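You operate a simulated robot arm through the tools that you are given. There is no shell and no other tool. Be economical: measure what you need, move in short steps, check, and stop when the job is done.

You run a simulated two-armed robot. Do the job below in one go: nothing can be reset, and whatever is moved stays where it is left.

## Task
Take the stainless sleeve and put it on the low steel table. Take the blue gloves from the top of the bench and leave it on the middle of the packing table. Put the sleeve from the top of the bench on the card there. Open the door of the grey cabinet, take the red sieve and put it on the top shelf of the grey cabinet and shut the door again. Any order will do.

The check looks at the end state, three seconds after you hand in, the way a careful person would. Anything else that was tipped, shoved, dropped, spilled or broken makes it a failure.

## Robot
Two 7-joint arms with fingered hands on one trunk, on a base that drives. Base frame: it is fixed to the floor where the robot stands at the start and does not move with it; the origin is under the middle of the robot, x ahead of it, y to its left, z up. Lengths are in mm, angles in degrees, forces in N, time in s.
The left shoulder is at the start at [60, 176, 1000], the right one opposite. Places, roughly: card [750, -1000, 750]; door of the grey cabinet [-2200, 2200, 1100]; gloves [750, -500, 750]; low steel table [200, -4300, 700]; middle of the packing table [-1800, 700, 800]; red sieve (6x6x3 cm) [800, -1600, 900]; sleeve (4x4x4 cm) [400, -900, 900]; stainless sleeve (4x4x4 cm) [600, -200, 900]; top shelf of the grey cabinet (31x20 cm) [-2220, 2360, 1120]. Payload 4 kg a hand.
The TCP of each hand is the grasp point between the finger pads, 37 mm short of the fingertips. In the tool frame z runs along the fingers and y along their closing line. The gripper opens to 124 mm. The gripper's body begins 43 mm behind the TCP. The gripper is a hand of 3 fingers: y runs from the thumb to the fingers, the wrist lies at [-15, -108, -202] in the tool frame, and closing takes about 1.5 s.
Orientation is told as [roll, pitch, yaw] about the base's x, y, z axes, in that order, counted from this pose: with the fingers straight down and the wrist toward the robot, the tool's x, y and z point along [0, 1, 0], [1, 0, 0] and [0, 0, -1] of the base frame.

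## Interface
- The arms move only by the tool step_arm. It takes "left_rows", "right_rows" or both (then of equal length, played together; a hand with none holds still); each is one flat list of numbers, 7 for each row, row after row: the shift along the base's x, y, z in mm, then the turn, a rotation vector about the base's x, y, z in degrees, then the opening, from 0 (shut) to 1 (fully open). In form: [tx, ty, tz, ax, ay, az, jaw, tx, ty, tz, ax, ay, az, jaw, ...]. A call has 1 to 8 rows; each row is the pose to reach, as a shift and turn from the pose commanded when the call began. A row lasts 0.2 s, in which the tool goes at most 50 mm and 8.6 degrees; a call with a longer step from one row to the next is refused whole, and so is a gripper value outside its range. A pose out of reach is approached as far as the arm can. The call stops where the force on the tool passes 40 N (or 10 N more than at its start, if that is more) or the arm is blocked; 0.2 s more then pass. The fingers move at their own pace (about 72 mm/s each) and stop on an object; they squeeze with about 28 N. The grip force told is the motor's: it shows also when the fingers shut on nothing. Time passes only in rows, and 0.2 s behind the last, so rows that repeat a pose let the fingers close. It gives the time, the measured TCP pose, the force on the tool (base axes), the opening and the grip force at its end, in the units of the frame above (readings bear some noise), with the torque about the TCP (base axes, N m) and any sound that the robot's microphone picked up, and new pictures: "show" is both (left out), scene, wrist or none (wrist: the cameras of the hands that moved).
- Cameras (640 x 400 px; columns grow to the right, rows downward): "scene" is now at [44.4, -56.5, 1675.8]; the picture's right is [-0.63, -0.78, 0.00], its down [-0.48, 0.39, -0.78] and it looks along [0.61, -0.49, -0.62] (base axes); focal length 264 px, centre (320, 200). "left" rides on the left gripper at [-64, -76, -137] in its tool frame; the picture's right is [-0.84, -0.26, 0.48], its down [0.48, -0.76, 0.43] and it looks along [0.26, 0.60, 0.76] (tool axes); focal length 256 px, centre (320, 200). "right" rides on the right gripper at [64, -76, -137] in its tool frame; the picture's right is [-0.84, 0.26, -0.48], its down [-0.48, -0.76, 0.43] and it looks along [-0.26, 0.60, 0.76] (tool axes); focal length 256 px, centre (320, 200). There is no depth. A picture from a camera that has moved, and an enlarged one, comes with that camera's place and axes in the base frame and with its lens. The place of the scene camera against the robot may be out by one fixed shift of up to 25 mm in any direction.
- lift_body(by): slides the trunk up (or, below 0, down) by that many mm; the arms and the scene camera ride with it, the base frame stays. It gives what a move gives, with no picture.
- steer(legs): drives the robot by 1 to 6 legs, each [ahead, left, turn to the left] in mm, mm and degrees, along the robot's own axes; the way and the turn of a leg run together, so that a leg with both is an arc; at most 1500 mm and 180 degrees a leg. The arms and the cameras ride along, it lands a little off, and it stops where it bumps. It gives what a move gives, and a new picture of the scene camera.
- preshape(shape, hand): the hand has 3 fingers and takes this shape, open, in about a second: jaw (thumb against the fingers, like two jaws); tri (thumb and two fingers); tip (a fingertip pinch); poke (one finger out to press); point (the index stretched); flat (the hand flat); cup (the hand cupped); fist (a fist). The gripper value then closes the fingers along that shape, each until it touches; the sizes above hold for jaw. It gives what a move gives, with no picture.
- head_to(pan, tilt): turns the head with the scene camera to pan (to the left, within 86 degrees either way) and tilt (down, from -29 to 69), counted from straight ahead of the robot. It gives what a move gives, and a new picture of the scene camera.
- enlarge(camera, box): a new picture of the part [left, top, right, bottom] of that camera's present view, enlarged. It takes no simulated time.
- sign_off(): hands the job in; it is judged then, once.

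Go step by step. Nothing tells you exact positions but the pictures and the camera data: compare them with the known pose of the tool, close in by small moves and look again before you grip or let go. The budget is 165 turns and 260 pictures, counting those below and the enlarged ones. Unless the task says otherwise, let go and move clear before handing in.

The tools are called after "Call:" as name(argument=value, ...) on one line, values as JSON. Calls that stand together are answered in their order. step_arm: Moves the arms, as the interface text tells. Its arguments: {"type":"object","properties":{"left_rows":{"type":"array","items":{"type":"number"}},"right_rows":{"type":"array","items":{"type":"number"}},"show":{"type":"string","enum":["both","scene","wrist","none"]}},"required":[]} The other tools are called the same way: lift_body (by) slides the trunk up or down; preshape (shape, hand) gives the hand a shape; steer (legs) drives the base; head_to (pan, tilt) turns the head that bears the scene camera; enlarge (camera, box) takes an enlarged picture of a part of a camera's view; sign_off () hands the job in.

At the start:

```text
t: 0.0
left_eef_pos: [699.4, -24.3, 1077.5]
left_orientation: [0.0, 0.1, 0.1]
left_ft_force: [-0.8, 0.4, -0.5]
left_moment: [0.01, -0.01, 0.01]
left_grip_width: 123.6
left_finger_force: 0.0
left_shape: jaw
right_eef_pos: [419.8, -584.4, 1174.1]
right_orientation: [0.1, 0.0, 0.1]
right_ft_force: [0.4, 0.4, -0.2]
right_moment: [0.02, -0.02, 0.01]
right_grip_width: 123.3
right_finger_force: 0.0
right_shape: jaw
trunk travel left (down, up): [-525.0, 65.0]
robot x, y, heading: [0.9, -3.5, 0.0]
head pan, tilt: [-39.1, 38.4]
```

scene: 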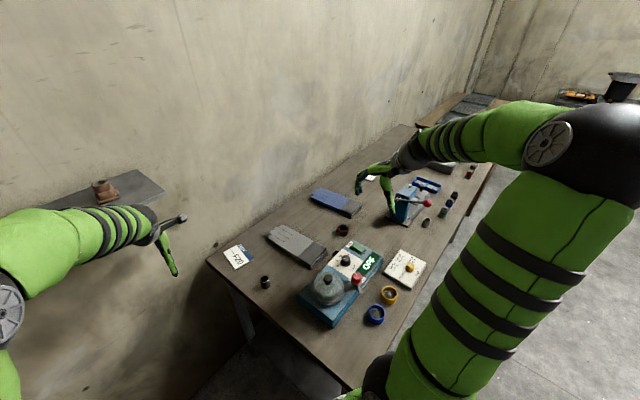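
right: 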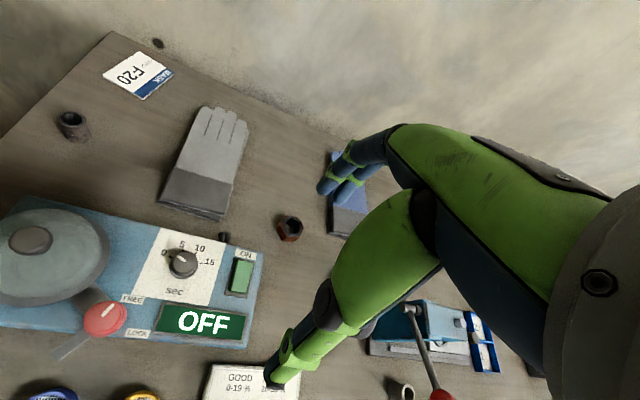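
left: 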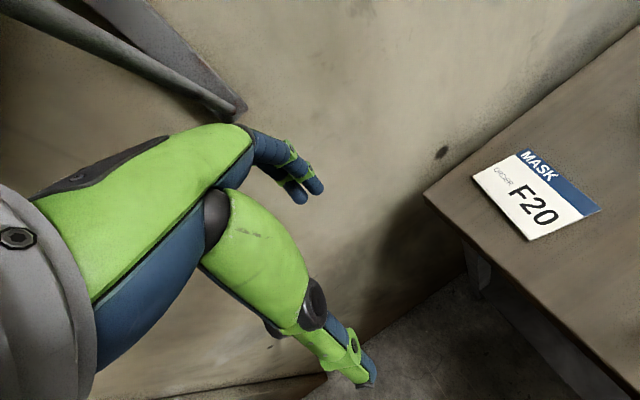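

I see a long bench along the wall with a card, several rings, a device, grey and blue gloves. I'll enlarge the view to identify the objects.

Call:
enlarge(camera="scene", box=[200, 220, 440, 370])

Call:
enlarge(camera="scene", box=[300, 90, 540, 240])

```text
2.67 times, centred on (320, 295) of scene
camera zoom: at [44.4, -56.5, 1675.8], right [-0.63, -0.78, 0.0], down [-0.48, 0.39, -0.78], along [0.61, -0.49, -0.62], focal length 703 px, centre (320, -53)
```

zoom: 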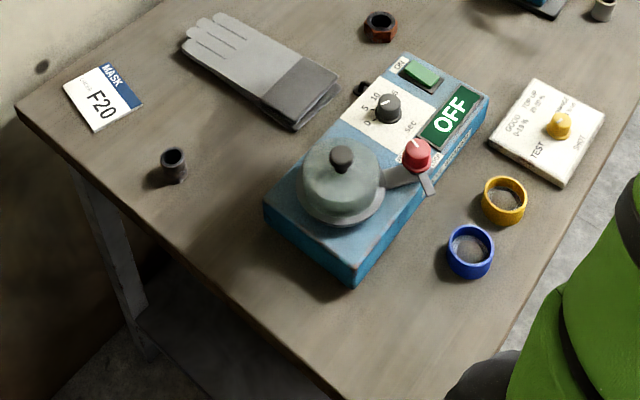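

```text
2.67 times, centred on (420, 165) of scene
camera zoom: at [44.4, -56.5, 1675.8], right [-0.63, -0.78, 0.0], down [-0.48, 0.39, -0.78], along [0.61, -0.49, -0.62], focal length 703 px, centre (53, 293)
```

zoom: 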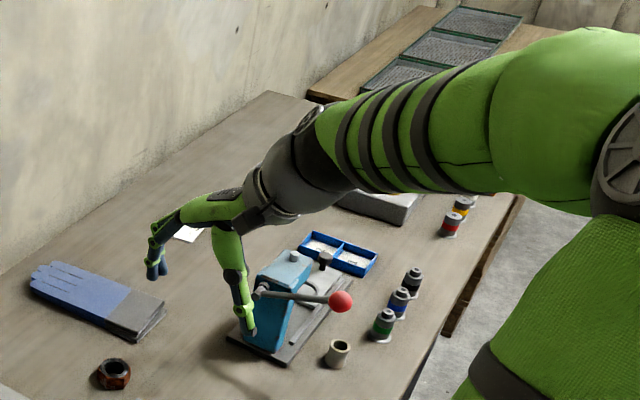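

The dark ring near the F20 label, about [594,-248], is the stainless sleeve candidate. The light ring near [415,-966] is the other sleeve, and the white card is near [840,-1060]. I'll bring the right hand above the stainless sleeve and move the left hand out of the way.

Call:
step_arm(right_rows=[20, 40, 0, 0, 0, 0, 1, 42, 82, 0, 0, 0, 0, 1, 64, 124, 0, 0, 0, 0, 1, 86, 166, -10, 0, 0, 0, 1, 108, 208, -30, 0, 0, 0, 1, 130, 250, -45, 0, 0, 0, 1, 150, 290, -60, 0, 0, 0, 1, 165, 315, -80, 0, 0, 0, 1], left_rows=[0, 40, 0, 0, 0, 0, 1, 0, 80, 0, 0, 0, 0, 1, 0, 120, 0, 0, 0, 0, 1, 0, 160, 0, 0, 0, 0, 1, 0, 200, 0, 0, 0, 0, 1, 0, 230, 0, 0, 0, 0, 1, 0, 230, 0, 0, 0, 0, 1, 0, 230, 0, 0, 0, 0, 1])

```text
refused: row 5 steps farther than a row can; nothing moved
```

One step was just too long. I'm resending the same motion with smaller steps.

Call:
step_arm(right_rows=[20, 40, 0, 0, 0, 0, 1, 41, 80, -8, 0, 0, 0, 1, 62, 120, -16, 0, 0, 0, 1, 83, 160, -26, 0, 0, 0, 1, 104, 200, -36, 0, 0, 0, 1, 125, 240, -46, 0, 0, 0, 1, 146, 280, -60, 0, 0, 0, 1, 165, 315, -80, 0, 0, 0, 1], left_rows=[0, 40, 0, 0, 0, 0, 1, 0, 80, 0, 0, 0, 0, 1, 0, 120, 0, 0, 0, 0, 1, 0, 160, 0, 0, 0, 0, 1, 0, 200, 0, 0, 0, 0, 1, 0, 230, 0, 0, 0, 0, 1, 0, 230, 0, 0, 0, 0, 1, 0, 230, 0, 0, 0, 0, 1])

```text
t: 2.0
left_eef_pos: [672.2, 118.7, 1063.0]
left_orientation: [-1.6, 2.2, -7.6]
left_ft_force: [0.1, -0.1, 0.5]
left_moment: [0.02, 0.01, 0.02]
left_grip_width: 123.7
left_finger_force: 0.1
left_shape: jaw
right_eef_pos: [577.0, -283.7, 1100.1]
right_orientation: [-0.1, -0.2, -0.7]
right_ft_force: [-0.2, 1.6, -0.9]
right_moment: [-0.1, 0.04, -0.02]
right_grip_width: 124.0
right_finger_force: 0.0
right_shape: jaw
trunk travel left (down, up): [-525.0, 65.0]
robot x, y, heading: [0.2, -1.6, -1.2]
head pan, tilt: [-39.1, 38.4]
stopped in row 8 (left hand): the arm was blocked; the commanded pose is now the measured one
camera scene: at [37.5, -60.2, 1677.6], right [-0.64, -0.76, 0.0], down [-0.47, 0.4, -0.79], along [0.6, -0.51, -0.62], focal length 264 px, centre (320, 200)
camera right: at [501.4, -218.5, 1236.9], right [0.24, -0.84, 0.48], down [-0.76, -0.47, -0.44], along [0.6, -0.26, -0.76], focal length 256 px, centre (320, 200)
camera left: at [596.2, 68.0, 1203.3], right [-0.38, -0.81, -0.45], down [-0.71, 0.57, -0.42], along [0.59, 0.16, -0.79], focal length 256 px, centre (320, 200)
```

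scene: 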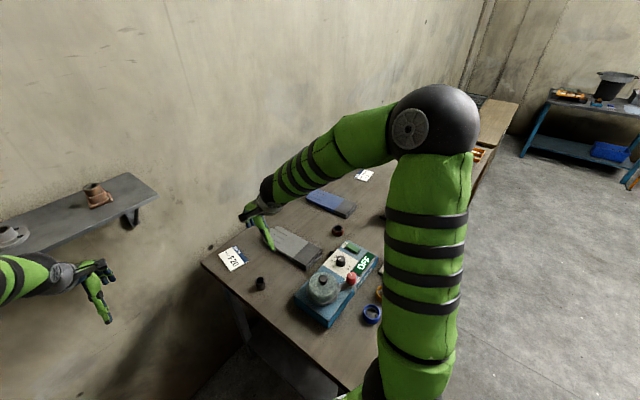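
right: 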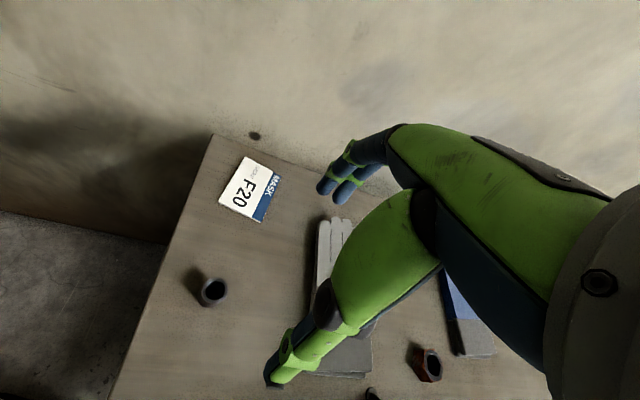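
left: 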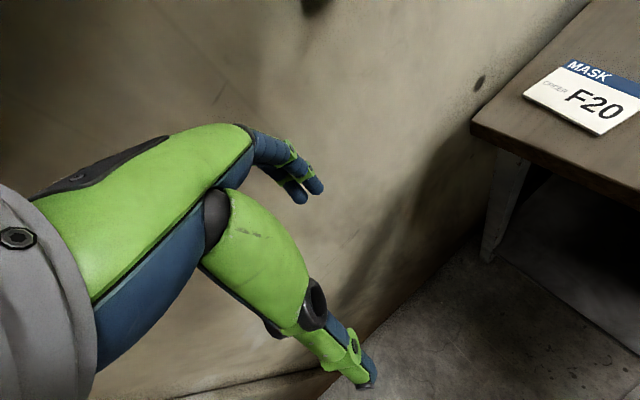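

The left arm touched something at its left, probably the wall shelf, so I'll draw it back. The right camera puts the sleeve at about [575,-244], and I'll shift over it and go down partway.

Call:
step_arm(right_rows=[0, 20, -20, 0, 0, 0, 1, 0, 40, -50, 0, 0, 0, 1, 0, 40, -90, 0, 0, 0, 1, 0, 40, -110, 0, 0, 0, 1], left_rows=[-30, -25, 10, 0, 0, 0, 1, -65, -50, 20, 0, 0, 0, 1, -100, -60, 30, 0, 0, 0, 1, -130, -60, 30, 0, 0, 0, 1])

```text
t: 3.0
left_eef_pos: [553.0, 68.3, 1094.5]
left_orientation: [-1.6, 1.8, -6.6]
left_ft_force: [-0.5, 0.4, 0.0]
left_moment: [0.0, 0.02, -0.01]
left_grip_width: 123.7
left_finger_force: 0.0
left_shape: jaw
right_eef_pos: [582.8, -246.4, 984.2]
right_orientation: [0.0, -0.1, -1.0]
right_ft_force: [0.3, 0.5, 0.7]
right_moment: [0.02, 0.0, -0.02]
right_grip_width: 123.9
right_finger_force: 0.1
right_shape: jaw
trunk travel left (down, up): [-525.0, 65.0]
robot x, y, heading: [2.6, -6.5, -1.4]
head pan, tilt: [-39.1, 38.4]
camera scene: at [44.1, -62.1, 1675.9], right [-0.64, -0.76, 0.0], down [-0.47, 0.4, -0.78], along [0.6, -0.51, -0.62], focal length 264 px, centre (320, 200)
camera right: at [507.0, -180.7, 1121.4], right [0.24, -0.84, 0.48], down [-0.77, -0.47, -0.44], along [0.59, -0.27, -0.76], focal length 256 px, centre (320, 200)
camera left: at [476.4, 16.7, 1233.3], right [-0.37, -0.81, -0.45], down [-0.72, 0.56, -0.42], along [0.6, 0.17, -0.79], focal length 256 px, centre (320, 200)
```

scene: 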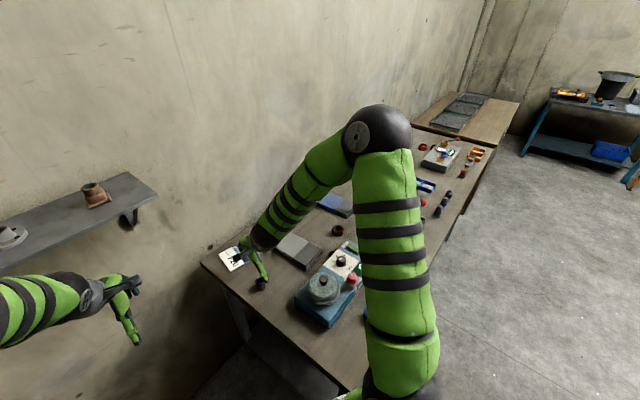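
right: 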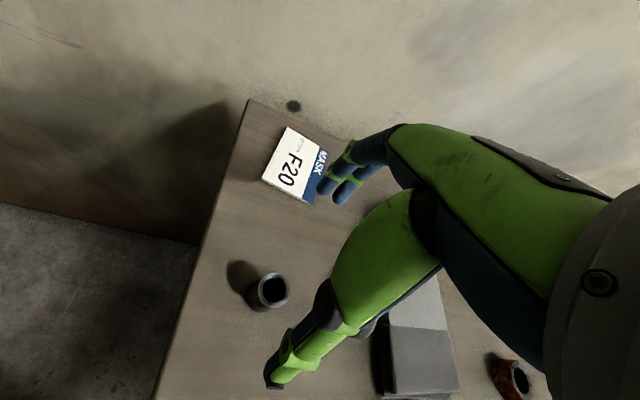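
left: 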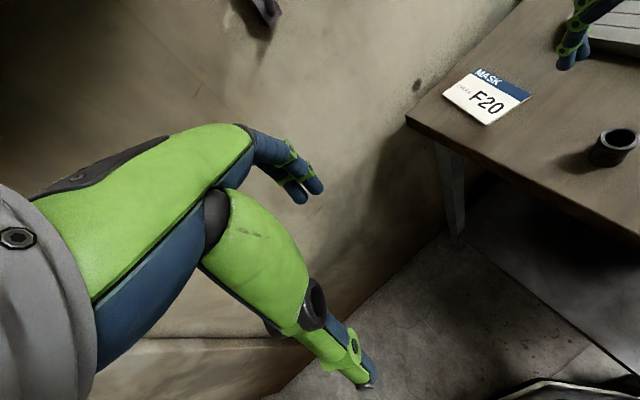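

The sleeve triangulates to about [570,-243] with its top near z 890. I'll correct x slightly and go down, then check.

Call:
step_arm(right_rows=[-12, 2, -30, 0, 0, 0, 1, -12, 3, -60, 0, 0, 0, 1, -12, 3, -60, 0, 0, 0, 1], show="wrist")

```text
t: 3.8
left_eef_pos: [552.5, 68.3, 1092.6]
left_orientation: [-1.5, 1.9, -6.6]
left_ft_force: [-0.4, -0.3, 0.1]
left_moment: [-0.03, -0.02, 0.01]
left_grip_width: 124.0
left_finger_force: 0.1
left_shape: jaw
right_eef_pos: [569.3, -241.1, 925.1]
right_orientation: [0.0, -0.1, -0.9]
right_ft_force: [0.4, -1.0, 0.2]
right_moment: [0.0, -0.03, 0.02]
right_grip_width: 123.6
right_finger_force: 0.0
right_shape: jaw
trunk travel left (down, up): [-525.0, 65.0]
robot x, y, heading: [-0.9, -3.0, -1.4]
head pan, tilt: [-39.1, 38.4]
camera right: at [495.1, -178.1, 1062.0], right [0.24, -0.84, 0.48], down [-0.77, -0.47, -0.44], along [0.59, -0.27, -0.76], focal length 256 px, centre (320, 200)
```

right: 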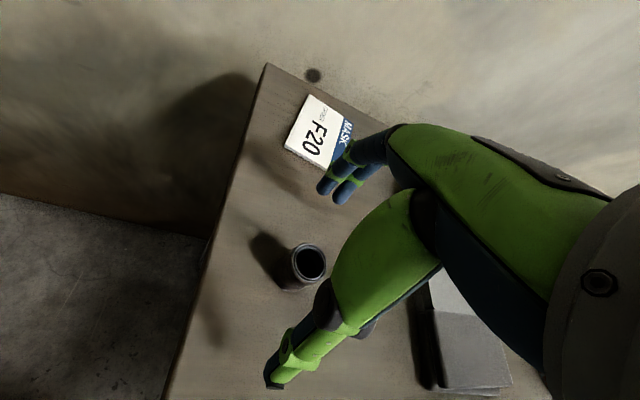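

The rim centre is near [573,-247]. I'll nudge over, lower, and watch the force.

Call:
step_arm(right_rows=[3, -5, -20, 0, 0, 0, 1, 3, -5, -34, 0, 0, 0, 1, 3, -5, -34, 0, 0, 0, 1], show="wrist")

```text
t: 4.6
left_eef_pos: [553.4, 68.2, 1093.0]
left_orientation: [-1.5, 1.7, -6.6]
left_ft_force: [-0.7, 0.1, -0.1]
left_moment: [0.03, 0.01, -0.02]
left_grip_width: 123.9
left_finger_force: 0.0
left_shape: jaw
right_eef_pos: [571.1, -247.6, 890.7]
right_orientation: [0.1, 0.0, -0.9]
right_ft_force: [-0.6, 0.0, 0.2]
right_moment: [0.02, 0.0, -0.01]
right_grip_width: 123.4
right_finger_force: 0.1
right_shape: jaw
trunk travel left (down, up): [-525.0, 65.0]
robot x, y, heading: [-2.8, -5.4, -1.0]
head pan, tilt: [-39.1, 38.4]
camera right: at [497.2, -182.8, 1027.9], right [0.24, -0.84, 0.48], down [-0.77, -0.47, -0.43], along [0.59, -0.27, -0.76], focal length 256 px, centre (320, 200)
```

right: 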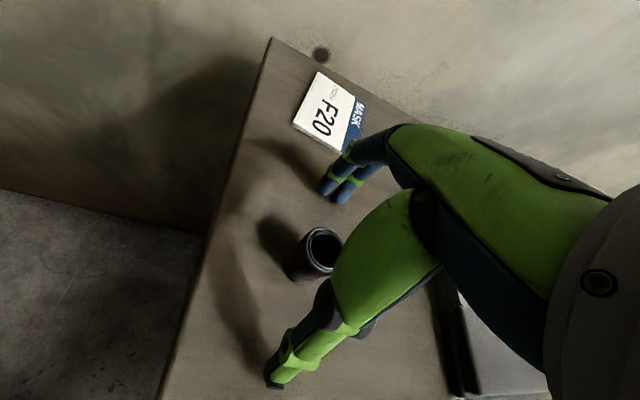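

The sleeve sits between the fingers. Closing now.

Call:
step_arm(right_rows=[4, 0, 0, 0, 0, 0, 0.6, 4, 0, 0, 0, 0, 0, 0.3, 4, 0, 0, 0, 0, 0, 0.1, 4, 0, 0, 0, 0, 0, 0.1, 4, 0, 0, 0, 0, 0, 0.1, 4, 0, 0, 0, 0, 0, 0.1], show="wrist")

```text
t: 6.0
left_eef_pos: [552.8, 68.7, 1092.1]
left_orientation: [-1.5, 1.9, -6.6]
left_ft_force: [0.3, -0.1, -0.1]
left_moment: [0.04, 0.03, 0.0]
left_grip_width: 123.9
left_finger_force: 0.0
left_shape: jaw
right_eef_pos: [577.6, -247.5, 891.7]
right_orientation: [-0.2, -0.1, -0.9]
right_ft_force: [3.3, -1.7, 14.0]
right_moment: [0.01, -0.44, -0.06]
right_grip_width: 26.9
right_finger_force: 27.7
right_shape: jaw
trunk travel left (down, up): [-525.0, 65.0]
robot x, y, heading: [0.1, -1.1, -1.2]
head pan, tilt: [-39.1, 38.4]
camera right: at [502.0, -182.7, 1029.5], right [0.24, -0.84, 0.48], down [-0.77, -0.47, -0.44], along [0.6, -0.27, -0.76], focal length 256 px, centre (320, 200)
```

right: 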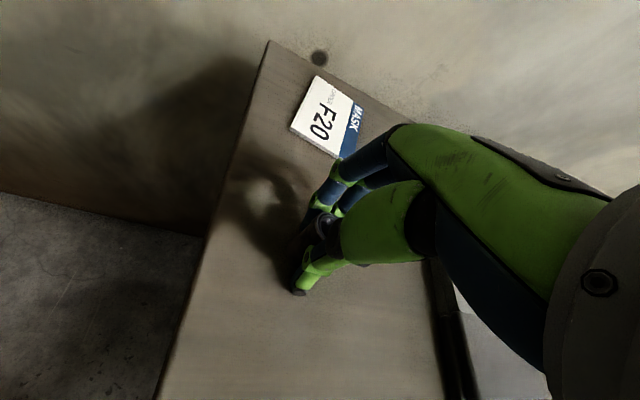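

The grip closed at about 27 mm. I'll lift and look.

Call:
step_arm(right_rows=[0, 0, 30, 0, 0, 0, 0.1, 0, 0, 75, 0, 0, 0, 0.1, 0, 0, 125, 0, 0, 0, 0.1, 0, 0, 175, 0, 0, 0, 0.1, 0, 0, 220, 0, 0, 0, 0.1])

```text
t: 7.2
left_eef_pos: [552.9, 67.2, 1092.3]
left_orientation: [-1.5, 1.8, -6.5]
left_ft_force: [1.0, 0.8, 0.6]
left_moment: [-0.05, 0.04, 0.02]
left_grip_width: 123.6
left_finger_force: 0.1
left_shape: jaw
right_eef_pos: [576.5, -248.4, 1113.2]
right_orientation: [0.0, 0.0, -0.9]
right_ft_force: [-0.4, 0.1, -1.5]
right_moment: [-0.01, -0.01, 0.0]
right_grip_width: 25.8
right_finger_force: 27.5
right_shape: jaw
trunk travel left (down, up): [-525.0, 65.0]
robot x, y, heading: [-0.1, -6.3, -1.0]
head pan, tilt: [-39.1, 38.4]
camera scene: at [43.8, -61.7, 1675.8], right [-0.64, -0.76, 0.0], down [-0.47, 0.4, -0.78], along [0.6, -0.51, -0.62], focal length 264 px, centre (320, 200)
camera right: at [502.1, -183.0, 1250.7], right [0.24, -0.84, 0.48], down [-0.77, -0.47, -0.44], along [0.59, -0.26, -0.76], focal length 256 px, centre (320, 200)
```

scene: 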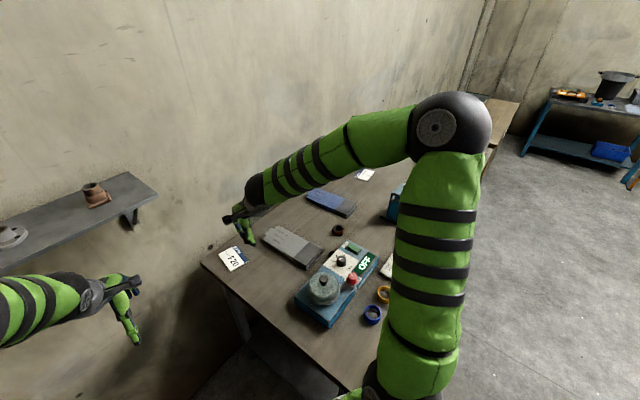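
right: 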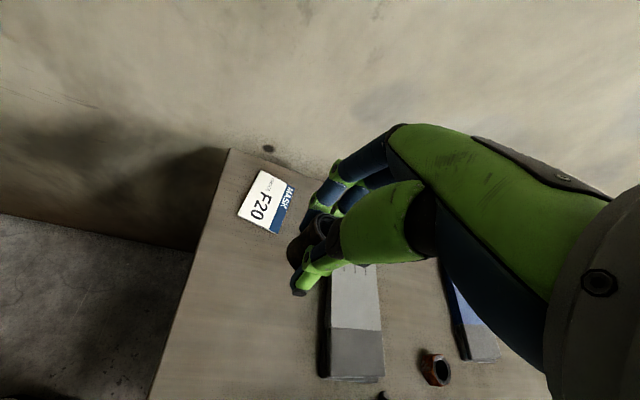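

The sleeve is held. I'll raise both hands clear of the machines, then drive right along the bench toward the second sleeve and the card.

Call:
step_arm(right_rows=[-20, -20, 40, 0, 0, 0, 0.1, -50, -40, 70, 0, 0, 0, 0.1, -80, -70, 90, 0, 0, 0, 0.1, -100, -100, 110, 0, 0, 0, 0.1], left_rows=[0, 0, 40, 0, 0, 2, 1, -10, 20, 80, 0, 0, 4, 1, -20, 40, 120, 0, 0, 6, 1, -30, 60, 140, 0, 0, 6, 1], show="none")

Call:
steer(legs=[[0, -570, 1], [0, -570, 0]])

Call:
head_to(pan=20, tilt=45)

```text
t: 8.2
left_eef_pos: [522.1, 130.5, 1233.4]
left_orientation: [-1.5, 1.8, -0.5]
left_ft_force: [-0.7, -0.2, -0.6]
left_moment: [0.0, 0.0, -0.02]
left_grip_width: 123.5
left_finger_force: 0.0
left_shape: jaw
right_eef_pos: [474.1, -346.3, 1222.7]
right_orientation: [0.0, 0.0, -1.0]
right_ft_force: [-0.6, 0.8, -1.0]
right_moment: [-0.04, 0.03, -0.02]
right_grip_width: 26.1
right_finger_force: 27.9
right_shape: jaw
trunk travel left (down, up): [-525.0, 65.0]
robot x, y, heading: [3.5, -4.4, -1.0]
head pan, tilt: [-39.1, 38.4]
```

```text
t: 9.7
left_eef_pos: [473.9, 138.9, 1233.3]
left_orientation: [-1.5, 1.8, 4.9]
left_ft_force: [0.1, 0.9, -0.2]
left_moment: [0.0, -0.01, 0.0]
left_grip_width: 124.2
left_finger_force: 0.1
left_shape: jaw
right_eef_pos: [474.0, -339.6, 1221.4]
right_orientation: [0.1, 0.0, 4.6]
right_ft_force: [-0.2, -0.8, -0.5]
right_moment: [0.01, 0.01, 0.0]
right_grip_width: 25.9
right_finger_force: 28.0
right_shape: jaw
trunk travel left (down, up): [-525.0, 65.0]
robot x, y, heading: [-33.5, -45.7, 4.7]
head pan, tilt: [-39.1, 38.4]
stopped in leg 1: the robot was blocked; the commanded pose is now the measured one
camera scene: at [16.3, -98.0, 1675.9], right [-0.57, -0.82, 0.0], down [-0.51, 0.35, -0.78], along [0.65, -0.45, -0.62], focal length 264 px, centre (320, 200)
```

scene: 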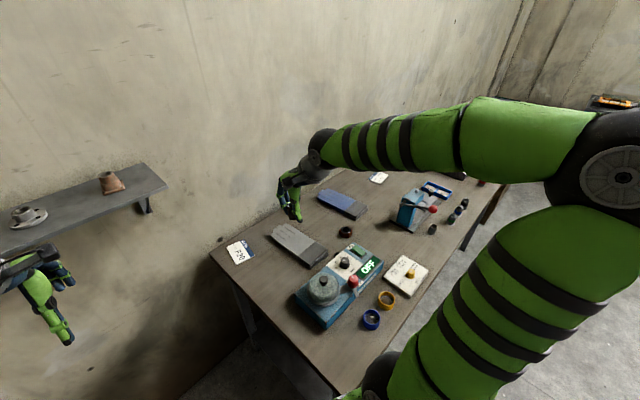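

```text
t: 11.0
left_eef_pos: [475.6, 139.8, 1233.2]
left_orientation: [-1.5, 1.9, 5.0]
left_ft_force: [0.7, -0.4, -0.6]
left_moment: [-0.02, 0.04, 0.03]
left_grip_width: 123.8
left_finger_force: 0.1
left_shape: jaw
right_eef_pos: [475.5, -339.9, 1220.9]
right_orientation: [0.0, 0.1, 4.6]
right_ft_force: [0.8, -0.3, -1.3]
right_moment: [0.03, 0.0, -0.01]
right_grip_width: 26.1
right_finger_force: 28.2
right_shape: jaw
trunk travel left (down, up): [-525.0, 65.0]
robot x, y, heading: [-32.9, -45.3, 4.7]
head pan, tilt: [20.0, 45.0]
camera scene: at [20.5, -15.4, 1666.1], right [0.41, -0.91, 0.0], down [-0.64, -0.29, -0.71], along [0.64, 0.29, -0.71], focal length 264 px, centre (320, 200)
```

scene: 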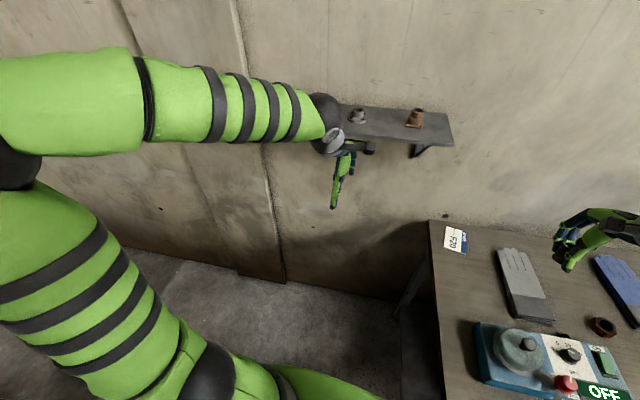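

The base bumped the bench's left corner. The bench seems to be turned about 14° relative to my frame. I'll back off, turn to face it, and then slide along it.

Call:
steer(legs=[[-350, 0, 0], [0, 0, 9.5], [0, -620, 0]])

Call:
head_to(pan=-30, tilt=45)

```text
t: 17.0
left_eef_pos: [236.8, -430.3, 1234.3]
left_orientation: [-1.5, 1.8, 13.5]
left_ft_force: [-1.0, -0.3, 0.2]
left_moment: [0.0, 0.01, 0.0]
left_grip_width: 123.9
left_finger_force: 0.2
left_shape: jaw
right_eef_pos: [305.8, -904.7, 1221.2]
right_orientation: [-0.1, -0.1, 12.8]
right_ft_force: [0.6, 0.2, -1.4]
right_moment: [0.03, 0.02, 0.0]
right_grip_width: 26.0
right_finger_force: 27.6
right_shape: jaw
trunk travel left (down, up): [-525.0, 65.0]
robot x, y, heading: [-234.5, -687.2, 12.9]
head pan, tilt: [20.0, 45.0]
camera scene: at [-190.2, -650.9, 1666.1], right [0.54, -0.84, 0.0], down [-0.59, -0.38, -0.71], along [0.59, 0.38, -0.71], focal length 264 px, centre (320, 200)
```

scene: 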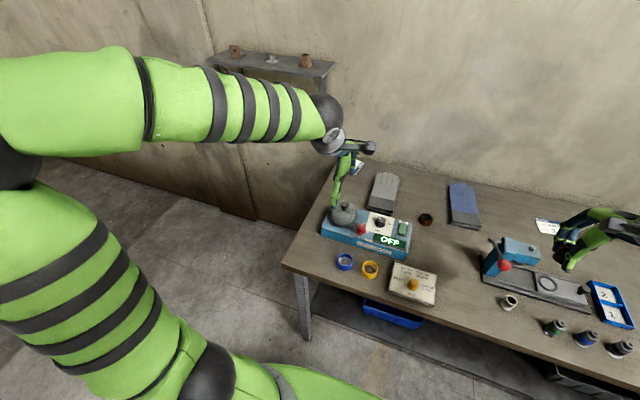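

```text
t: 18.2
left_eef_pos: [238.7, -430.0, 1233.2]
left_orientation: [-1.5, 1.8, 13.4]
left_ft_force: [0.1, -0.8, -0.5]
left_moment: [0.01, 0.03, -0.01]
left_grip_width: 123.8
left_finger_force: 0.1
left_shape: jaw
right_eef_pos: [305.6, -902.9, 1220.8]
right_orientation: [0.0, 0.1, 12.9]
right_ft_force: [0.9, -0.5, -0.1]
right_moment: [0.02, 0.01, -0.05]
right_grip_width: 26.1
right_finger_force: 28.5
right_shape: jaw
trunk travel left (down, up): [-525.0, 65.0]
robot x, y, heading: [-237.4, -680.0, 12.7]
head pan, tilt: [-30.0, 45.0]
camera scene: at [-181.0, -718.2, 1666.1], right [-0.29, -0.96, 0.0], down [-0.68, 0.21, -0.71], along [0.68, -0.21, -0.71], focal length 264 px, centre (320, 200)
```

scene: 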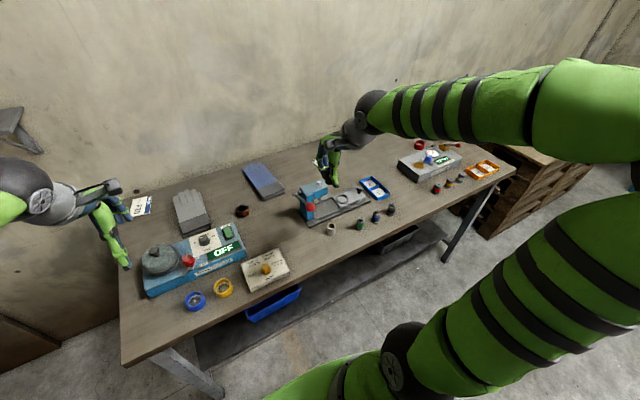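

Good overview now. I'll enlarge the right part to find the red sieve and the card.

Call:
enlarge(camera="scene", box=[280, 120, 520, 270])

```text
2.67 times, centred on (400, 195) of scene
camera zoom: at [-181.0, -718.2, 1666.1], right [-0.29, -0.96, 0.0], down [-0.68, 0.21, -0.71], along [0.68, -0.21, -0.71], focal length 703 px, centre (107, 213)
```

zoom: 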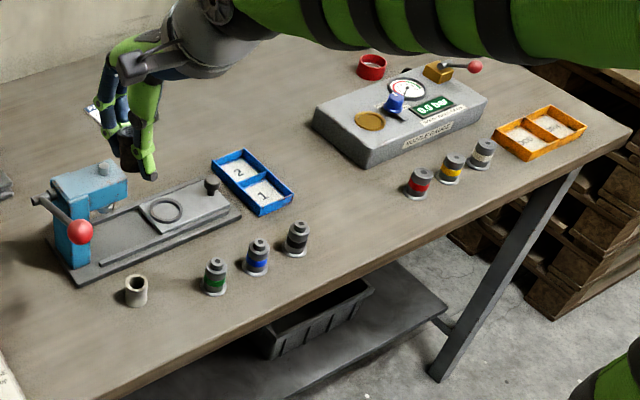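

The red sieve is behind the gauge box near [829,-1590] and the sleeve is near [417,-946]. I'll slide right so that the left hand covers both the sleeve and the card.

Call:
steer(legs=[[0, -627, -0.7], [100, 0, 0]])

Call:
head_to(pan=15, tilt=50)

```text
t: 22.5
left_eef_pos: [479.9, -1038.5, 1233.1]
left_orientation: [-1.5, 1.9, 12.6]
left_ft_force: [-0.2, -0.3, -0.6]
left_moment: [-0.05, 0.07, 0.01]
left_grip_width: 123.9
left_finger_force: 0.0
left_shape: jaw
right_eef_pos: [542.8, -1514.8, 1220.0]
right_orientation: [0.0, 0.2, 12.3]
right_ft_force: [0.4, 0.8, -1.8]
right_moment: [0.0, 0.05, 0.02]
right_grip_width: 26.0
right_finger_force: 27.9
right_shape: jaw
trunk travel left (down, up): [-525.0, 65.0]
robot x, y, heading: [0.4, -1282.5, 12.3]
head pan, tilt: [-30.0, 45.0]
camera scene: at [57.6, -1321.6, 1666.0], right [-0.31, -0.95, 0.0], down [-0.67, 0.22, -0.71], along [0.67, -0.22, -0.71], focal length 264 px, centre (320, 200)
```

scene: 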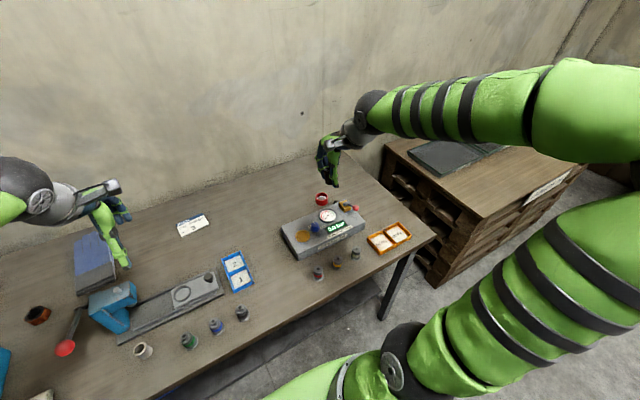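

```text
t: 23.7
left_eef_pos: [478.8, -1039.9, 1232.7]
left_orientation: [-1.5, 1.9, 12.6]
left_ft_force: [0.0, 0.2, -0.1]
left_moment: [0.02, 0.01, -0.02]
left_grip_width: 124.0
left_finger_force: 0.0
left_shape: jaw
right_eef_pos: [540.4, -1513.7, 1221.3]
right_orientation: [0.0, 0.0, 12.2]
right_ft_force: [0.1, -0.2, -0.6]
right_moment: [0.01, 0.03, 0.02]
right_grip_width: 25.8
right_finger_force: 27.5
right_shape: jaw
trunk travel left (down, up): [-525.0, 65.0]
robot x, y, heading: [-0.6, -1285.6, 12.1]
head pan, tilt: [15.0, 50.0]
camera scene: at [46.7, -1262.0, 1659.2], right [0.45, -0.89, 0.0], down [-0.68, -0.35, -0.64], along [0.57, 0.29, -0.77], focal length 264 px, centre (320, 200)
```

scene: 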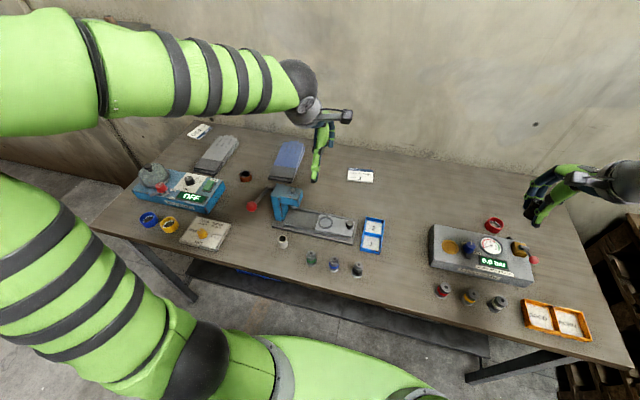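

The sleeve is near [408,-937] and the press's red lever ball is close by at about [387,-861,1050]. I'll bring the left hand over the sleeve with a slight yaw that keeps the forearm away from the lever.

Call:
step_arm(left_rows=[-20, 25, -20, 0, 0, 3, 1, -40, 55, -40, 0, 0, 6, 1, -60, 80, -60, 0, 0, 9, 1, -68, 95, -90, 0, 0, 10, 1, -68, 95, -120, 0, 0, 10, 1])

```text
t: 24.9
left_eef_pos: [408.7, -943.4, 1111.5]
left_orientation: [-1.5, 1.8, 22.6]
left_ft_force: [-0.5, 0.0, 0.0]
left_moment: [0.02, 0.02, -0.01]
left_grip_width: 123.9
left_finger_force: 0.1
left_shape: jaw
right_eef_pos: [541.1, -1514.6, 1219.9]
right_orientation: [0.0, 0.2, 12.3]
right_ft_force: [-0.5, -0.1, -1.7]
right_moment: [-0.02, 0.0, -0.01]
right_grip_width: 26.0
right_finger_force: 28.0
right_shape: jaw
trunk travel left (down, up): [-525.0, 65.0]
robot x, y, heading: [-3.1, -1288.9, 12.2]
head pan, tilt: [15.0, 50.0]
camera scene: at [47.3, -1262.1, 1659.2], right [0.45, -0.89, 0.0], down [-0.68, -0.35, -0.64], along [0.57, 0.29, -0.77], focal length 264 px, centre (320, 200)
camera left: at [367.6, -1026.2, 1252.4], right [0.08, -0.89, -0.45], down [-0.9, 0.14, -0.42], along [0.44, 0.44, -0.79], focal length 256 px, centre (320, 200)
```

scene: 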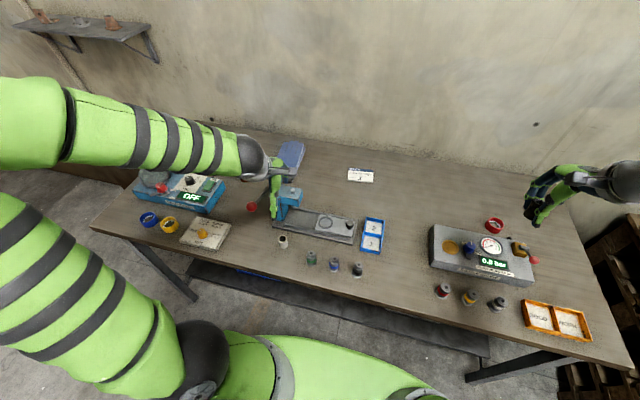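
left: 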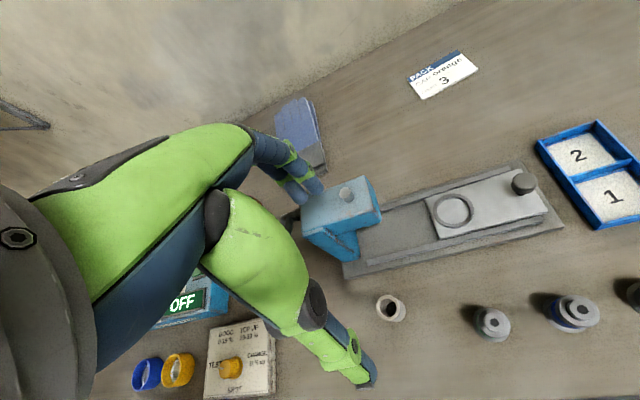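

The sleeve is at about [397,-940] and the press base edge is near x≈453. I'll narrow the opening so the fingers fit between them, then descend partway.

Call:
step_arm(left_rows=[-6, 2, -30, 0, 0, 0, 0.58, -12, 3, -75, 0, 0, 0, 0.58, -12, 3, -120, 0, 0, 0, 0.58, -12, 3, -150, 0, 0, 0, 0.58, -12, 3, -150, 0, 0, 0, 0.58])

```text
t: 26.1
left_eef_pos: [396.1, -941.4, 962.9]
left_orientation: [-1.5, 1.7, 22.6]
left_ft_force: [0.1, 0.6, -0.9]
left_moment: [0.03, 0.02, -0.02]
left_grip_width: 72.4
left_finger_force: 0.0
left_shape: jaw
right_eef_pos: [539.6, -1514.5, 1220.3]
right_orientation: [0.1, 0.2, 12.1]
right_ft_force: [-0.6, 0.3, -1.4]
right_moment: [0.01, 0.03, -0.03]
right_grip_width: 26.1
right_finger_force: 27.8
right_shape: jaw
trunk travel left (down, up): [-525.0, 65.0]
robot x, y, heading: [2.5, -1288.1, 11.9]
head pan, tilt: [15.0, 50.0]
camera scene: at [46.5, -1262.2, 1659.2], right [0.45, -0.89, 0.0], down [-0.68, -0.35, -0.64], along [0.57, 0.29, -0.77], focal length 264 px, centre (320, 200)
camera left: at [354.2, -1024.8, 1102.4], right [0.08, -0.89, -0.45], down [-0.9, 0.14, -0.42], along [0.44, 0.44, -0.79], focal length 256 px, centre (320, 200)
```

scene: 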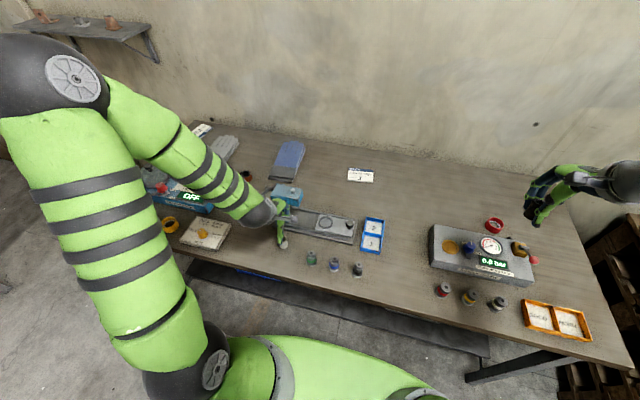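
left: 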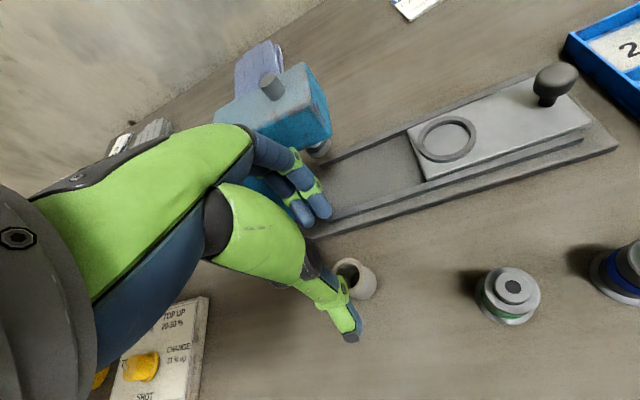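

The sleeve is lined up at about [398,-943]. I'll check that the lever is clear of the arm before I descend.

Call:
enlarge(camera="scene", box=[200, 150, 360, 250])

```text
4.00 times, centred on (280, 200) of scene
camera zoom: at [46.5, -1262.2, 1659.2], right [0.45, -0.89, 0.0], down [-0.68, -0.35, -0.64], along [0.57, 0.29, -0.77], focal length 1054 px, centre (480, 200)
```

zoom: 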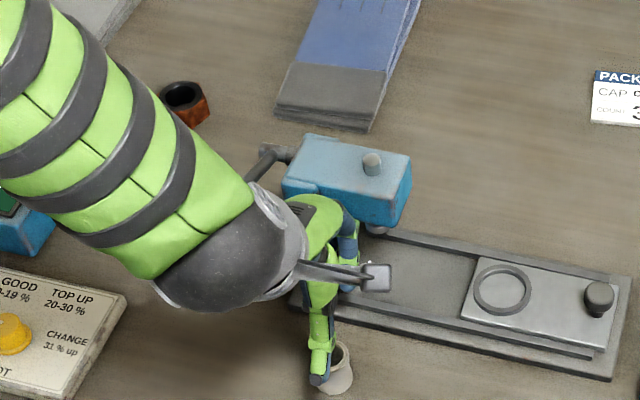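

The lever passes in front of and below the forearm with some 50 mm to spare by my estimate. I'll descend in small steps.

Call:
step_arm(left_rows=[1, -1, -25, 0, 0, 0, 0.58, 1, -1, -50, 0, 0, 0, 0.58, 1, -1, -68, 0, 0, 0, 0.58, 1, -1, -68, 0, 0, 0, 0.58])

```text
t: 27.1
left_eef_pos: [398.1, -944.4, 894.5]
left_orientation: [-1.5, 1.9, 22.7]
left_ft_force: [1.4, -0.5, -0.2]
left_moment: [-0.04, -0.03, 0.01]
left_grip_width: 72.0
left_finger_force: 0.0
left_shape: jaw
right_eef_pos: [539.1, -1514.3, 1221.5]
right_orientation: [0.1, 0.2, 12.3]
right_ft_force: [0.0, -0.3, -1.6]
right_moment: [-0.02, 0.02, 0.03]
right_grip_width: 26.4
right_finger_force: 28.7
right_shape: jaw
trunk travel left (down, up): [-525.0, 65.0]
robot x, y, heading: [-3.0, -1284.9, 12.3]
head pan, tilt: [15.0, 50.0]
camera scene: at [46.6, -1262.2, 1659.2], right [0.45, -0.89, 0.0], down [-0.68, -0.35, -0.64], along [0.57, 0.29, -0.77], focal length 264 px, centre (320, 200)
camera left: at [356.0, -1026.8, 1034.3], right [0.08, -0.89, -0.45], down [-0.9, 0.14, -0.42], along [0.44, 0.44, -0.79], focal length 256 px, centre (320, 200)
```

scene: 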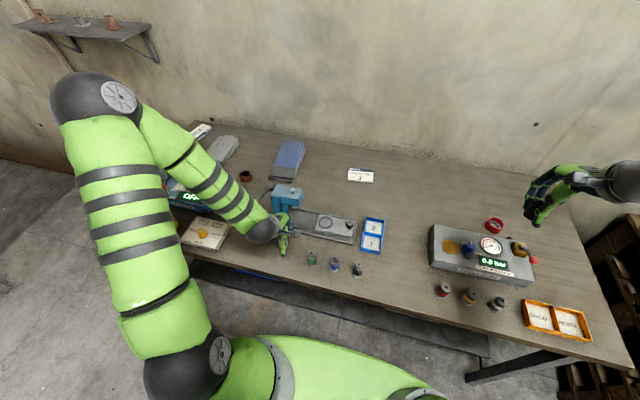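
left: 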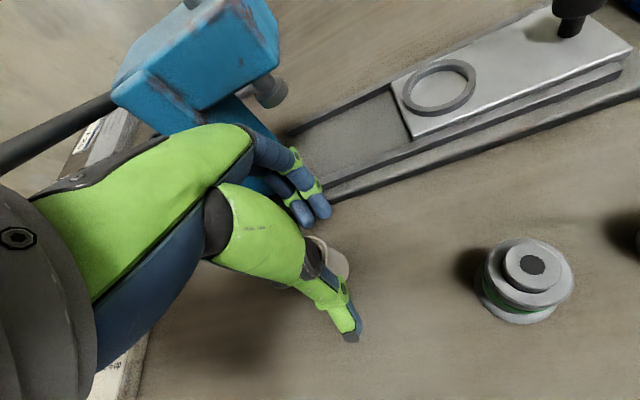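

The fingers straddle the sleeve. I'll nudge 6 mm to the right and close.

Call:
step_arm(left_rows=[0, -6, 0, 0, 0, 0, 0.58, 0, -6, 0, 0, 0, 0, 0.3, 0, -6, 0, 0, 0, 0, 0.1, 0, -6, 0, 0, 0, 0, 0.1, 0, -6, 0, 0, 0, 0, 0.1], show="wrist")

```text
t: 28.3
left_eef_pos: [397.8, -948.5, 894.0]
left_orientation: [-1.5, 1.8, 22.5]
left_ft_force: [-0.4, -0.2, -0.4]
left_moment: [-0.03, 0.0, -0.01]
left_grip_width: 0.0
left_finger_force: 28.2
left_shape: jaw
right_eef_pos: [540.9, -1514.1, 1220.8]
right_orientation: [0.0, 0.1, 12.2]
right_ft_force: [0.5, -0.2, -0.9]
right_moment: [0.01, -0.01, 0.0]
right_grip_width: 26.1
right_finger_force: 28.3
right_shape: jaw
trunk travel left (down, up): [-525.0, 65.0]
robot x, y, heading: [1.6, -1290.0, 12.0]
head pan, tilt: [15.0, 50.0]
camera left: at [356.7, -1032.2, 1034.6], right [0.08, -0.89, -0.45], down [-0.9, 0.14, -0.42], along [0.44, 0.44, -0.79], focal length 256 px, centre (320, 200)
```

left: 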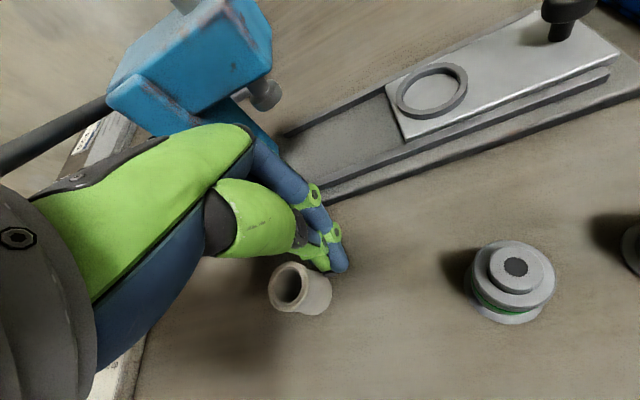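

The fingers closed just beside the sleeve, which still stands upright. I'll raise, reopen and measure again.

Call:
step_arm(left_rows=[0, 0, 30, 0, 0, 0, 0.1, 0, 0, 70, 0, 0, 0, 0.3, 0, 0, 90, 0, 0, 0, 0.58, 0, 0, 90, 0, 0, 0, 0.58, 0, 0, 90, 0, 0, 0, 0.58], show="wrist")

```text
t: 29.5
left_eef_pos: [399.0, -948.0, 985.9]
left_orientation: [-1.4, 1.7, 22.7]
left_ft_force: [-1.0, -0.1, 0.6]
left_moment: [0.0, -0.02, 0.02]
left_grip_width: 71.5
left_finger_force: 0.1
left_shape: jaw
right_eef_pos: [540.7, -1514.1, 1221.6]
right_orientation: [0.0, 0.1, 12.2]
right_ft_force: [0.9, -0.2, -1.4]
right_moment: [0.02, -0.01, 0.02]
right_grip_width: 25.9
right_finger_force: 28.1
right_shape: jaw
trunk travel left (down, up): [-525.0, 65.0]
robot x, y, heading: [-0.2, -1290.7, 12.0]
head pan, tilt: [15.0, 50.0]
camera left: at [356.6, -1031.4, 1126.0], right [0.08, -0.89, -0.45], down [-0.9, 0.14, -0.42], along [0.44, 0.44, -0.79], focal length 256 px, centre (320, 200)
```

left: 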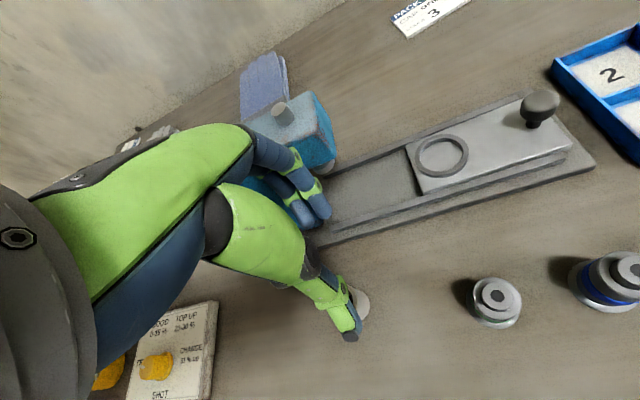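

The sleeve now stands at about [379,-933]. I'll shift over it at this height and check again.

Call:
step_arm(left_rows=[-20, 14, 0, 0, 0, 0, 0.7, -20, 14, 0, 0, 0, 0, 0.7, -20, 14, -25, 0, 0, 0, 0.7, -20, 14, -25, 0, 0, 0, 0.7], show="wrist")

```text
t: 30.5
left_eef_pos: [389.2, -930.4, 962.5]
left_orientation: [-1.5, 1.9, 22.6]
left_ft_force: [-2.8, -1.1, 1.6]
left_moment: [0.07, -0.18, 0.07]
left_grip_width: 86.3
left_finger_force: 0.0
left_shape: jaw
left hand out of reach, approached as far as the arm can: row 1, 2, 3, 4
right_eef_pos: [540.0, -1514.9, 1220.7]
right_orientation: [-0.1, 0.1, 12.2]
right_ft_force: [0.2, -0.5, -0.9]
right_moment: [0.02, 0.02, 0.0]
right_grip_width: 26.1
right_finger_force: 27.4
right_shape: jaw
trunk travel left (down, up): [-525.0, 65.0]
robot x, y, heading: [-2.7, -1289.1, 12.0]
head pan, tilt: [15.0, 50.0]
camera left: at [348.9, -1012.3, 1102.0], right [0.08, -0.89, -0.45], down [-0.9, 0.14, -0.42], along [0.44, 0.44, -0.79], focal length 256 px, centre (320, 200)
```

left: 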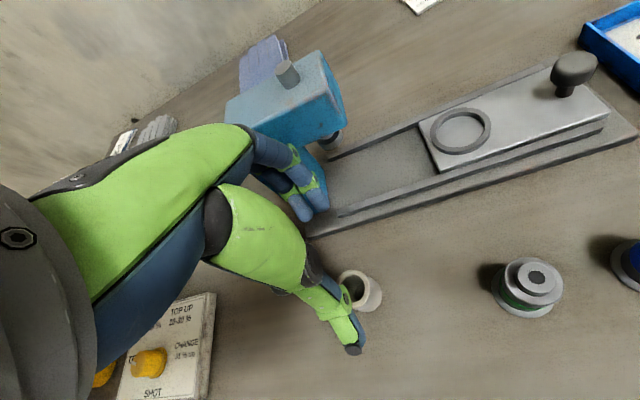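

The arm is at its near limit here. I'll raise the hand and back the robot off 60 mm to gain room.

Call:
step_arm(left_rows=[0, -5, 30, 0, 0, 0, 0.7, 0, -5, 30, 0, 0, 0, 0.7], show="none")

Call:
steer(legs=[[-70, 0, 0]])

Call:
enlarge(camera="left", box=[200, 100, 520, 300])

```text
t: 31.1
left_eef_pos: [391.8, -935.0, 992.1]
left_orientation: [-1.5, 1.8, 22.6]
left_ft_force: [-0.4, -0.2, 0.4]
left_moment: [0.01, -0.01, 0.02]
left_grip_width: 86.6
left_finger_force: 0.1
left_shape: jaw
right_eef_pos: [540.6, -1512.7, 1221.3]
right_orientation: [0.0, 0.1, 12.1]
right_ft_force: [0.3, 0.3, -1.1]
right_moment: [-0.01, 0.03, -0.01]
right_grip_width: 26.0
right_finger_force: 27.5
right_shape: jaw
trunk travel left (down, up): [-525.0, 65.0]
robot x, y, heading: [-0.1, -1284.7, 12.2]
head pan, tilt: [15.0, 50.0]
```

```text
t: 32.1
left_eef_pos: [321.9, -949.6, 992.0]
left_orientation: [-1.5, 1.8, 22.5]
left_ft_force: [-0.6, 0.6, -0.3]
left_moment: [0.03, -0.01, 0.01]
left_grip_width: 86.8
left_finger_force: 0.1
left_shape: jaw
right_eef_pos: [470.7, -1528.6, 1221.8]
right_orientation: [0.0, 0.0, 12.1]
right_ft_force: [-0.3, -1.0, -1.4]
right_moment: [0.0, -0.01, 0.0]
right_grip_width: 25.9
right_finger_force: 28.4
right_shape: jaw
trunk travel left (down, up): [-525.0, 65.0]
robot x, y, heading: [-71.7, -1300.7, 12.2]
head pan, tilt: [15.0, 50.0]
camera scene: at [-23.5, -1276.9, 1659.3], right [0.46, -0.89, 0.0], down [-0.68, -0.35, -0.64], along [0.57, 0.29, -0.77], focal length 264 px, centre (320, 200)
```

scene: 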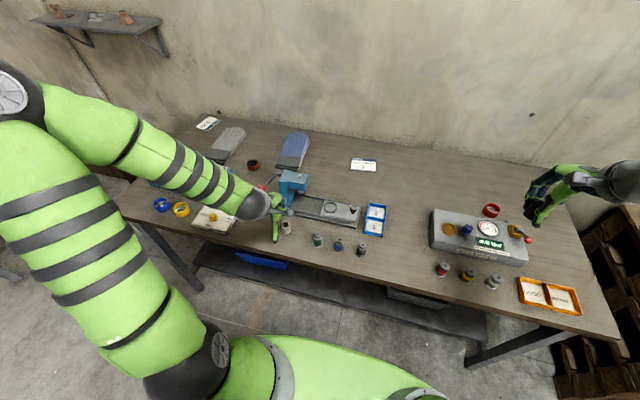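

```text
2.00 times, centred on (360, 200) of left
camera zoom: at [280.1, -1032.6, 1131.7], right [0.08, -0.89, -0.45], down [-0.9, 0.14, -0.42], along [0.44, 0.44, -0.78], focal length 512 px, centre (240, 200)
```

zoom: 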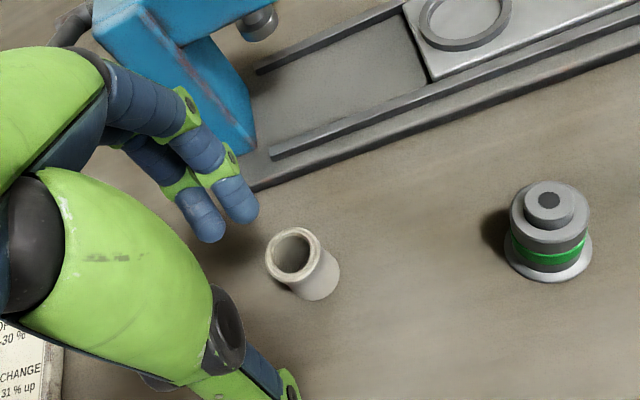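

The sleeve is confirmed at [378,-933], standing from z 850 to 890. Moving over it and descending.

Call:
step_arm(left_rows=[28, 8, 0, 0, 0, 0, 0.7, 56, 17, 0, 0, 0, 0, 0.7, 56, 17, -40, 0, 0, 0, 0.7, 56, 17, -75, 0, 0, 0, 0.7, 56, 17, -99, 0, 0, 0, 0.7, 56, 17, -99, 0, 0, 0, 0.7], show="wrist")

```text
t: 33.5
left_eef_pos: [379.3, -932.5, 893.3]
left_orientation: [-1.4, 1.8, 22.6]
left_ft_force: [-0.3, 0.3, 0.1]
left_moment: [0.02, -0.01, -0.02]
left_grip_width: 86.3
left_finger_force: 0.1
left_shape: jaw
right_eef_pos: [472.5, -1528.9, 1220.1]
right_orientation: [0.0, 0.2, 12.2]
right_ft_force: [-0.1, 0.5, -1.5]
right_moment: [0.01, 0.0, 0.01]
right_grip_width: 26.0
right_finger_force: 27.6
right_shape: jaw
trunk travel left (down, up): [-525.0, 65.0]
robot x, y, heading: [-64.9, -1300.4, 12.2]
head pan, tilt: [15.0, 50.0]
camera left: at [336.9, -1015.3, 1031.3], right [0.08, -0.89, -0.45], down [-0.9, 0.14, -0.42], along [0.44, 0.44, -0.79], focal length 256 px, centre (320, 200)
```

left: 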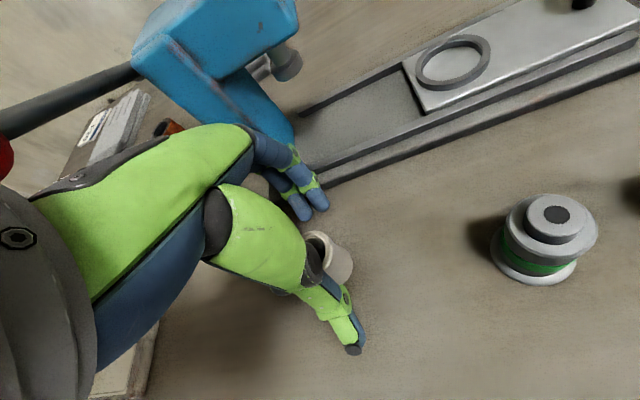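

The sleeve is between thumb and fingers and slightly to my right. I'll nudge and close.

Call:
step_arm(left_rows=[0, -6, 0, 0, 0, 0, 0.6, 0, -6, 0, 0, 0, 0, 0.4, 0, -6, 0, 0, 0, 0, 0.2, 0, -6, 0, 0, 0, 0, 0.1, 0, -6, 0, 0, 0, 0, 0.1, 0, -6, 0, 0, 0, 0, 0.1], show="wrist")

```text
t: 34.9
left_eef_pos: [378.6, -937.8, 892.6]
left_orientation: [-1.5, 1.8, 22.6]
left_ft_force: [-0.4, -0.4, -0.2]
left_moment: [0.01, -0.04, 0.03]
left_grip_width: 0.2
left_finger_force: 28.0
left_shape: jaw
right_eef_pos: [472.6, -1528.7, 1220.6]
right_orientation: [0.0, 0.1, 12.2]
right_ft_force: [0.8, 0.1, -1.1]
right_moment: [0.0, -0.02, 0.01]
right_grip_width: 26.0
right_finger_force: 28.1
right_shape: jaw
trunk travel left (down, up): [-525.0, 65.0]
robot x, y, heading: [-68.5, -1301.6, 11.9]
head pan, tilt: [15.0, 50.0]
camera left: at [337.4, -1021.1, 1031.6], right [0.08, -0.89, -0.45], down [-0.9, 0.14, -0.42], along [0.44, 0.44, -0.79], focal length 256 px, centre (320, 200)
```

left: 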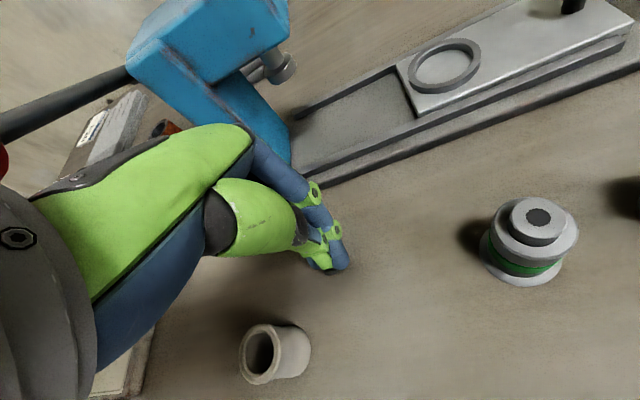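

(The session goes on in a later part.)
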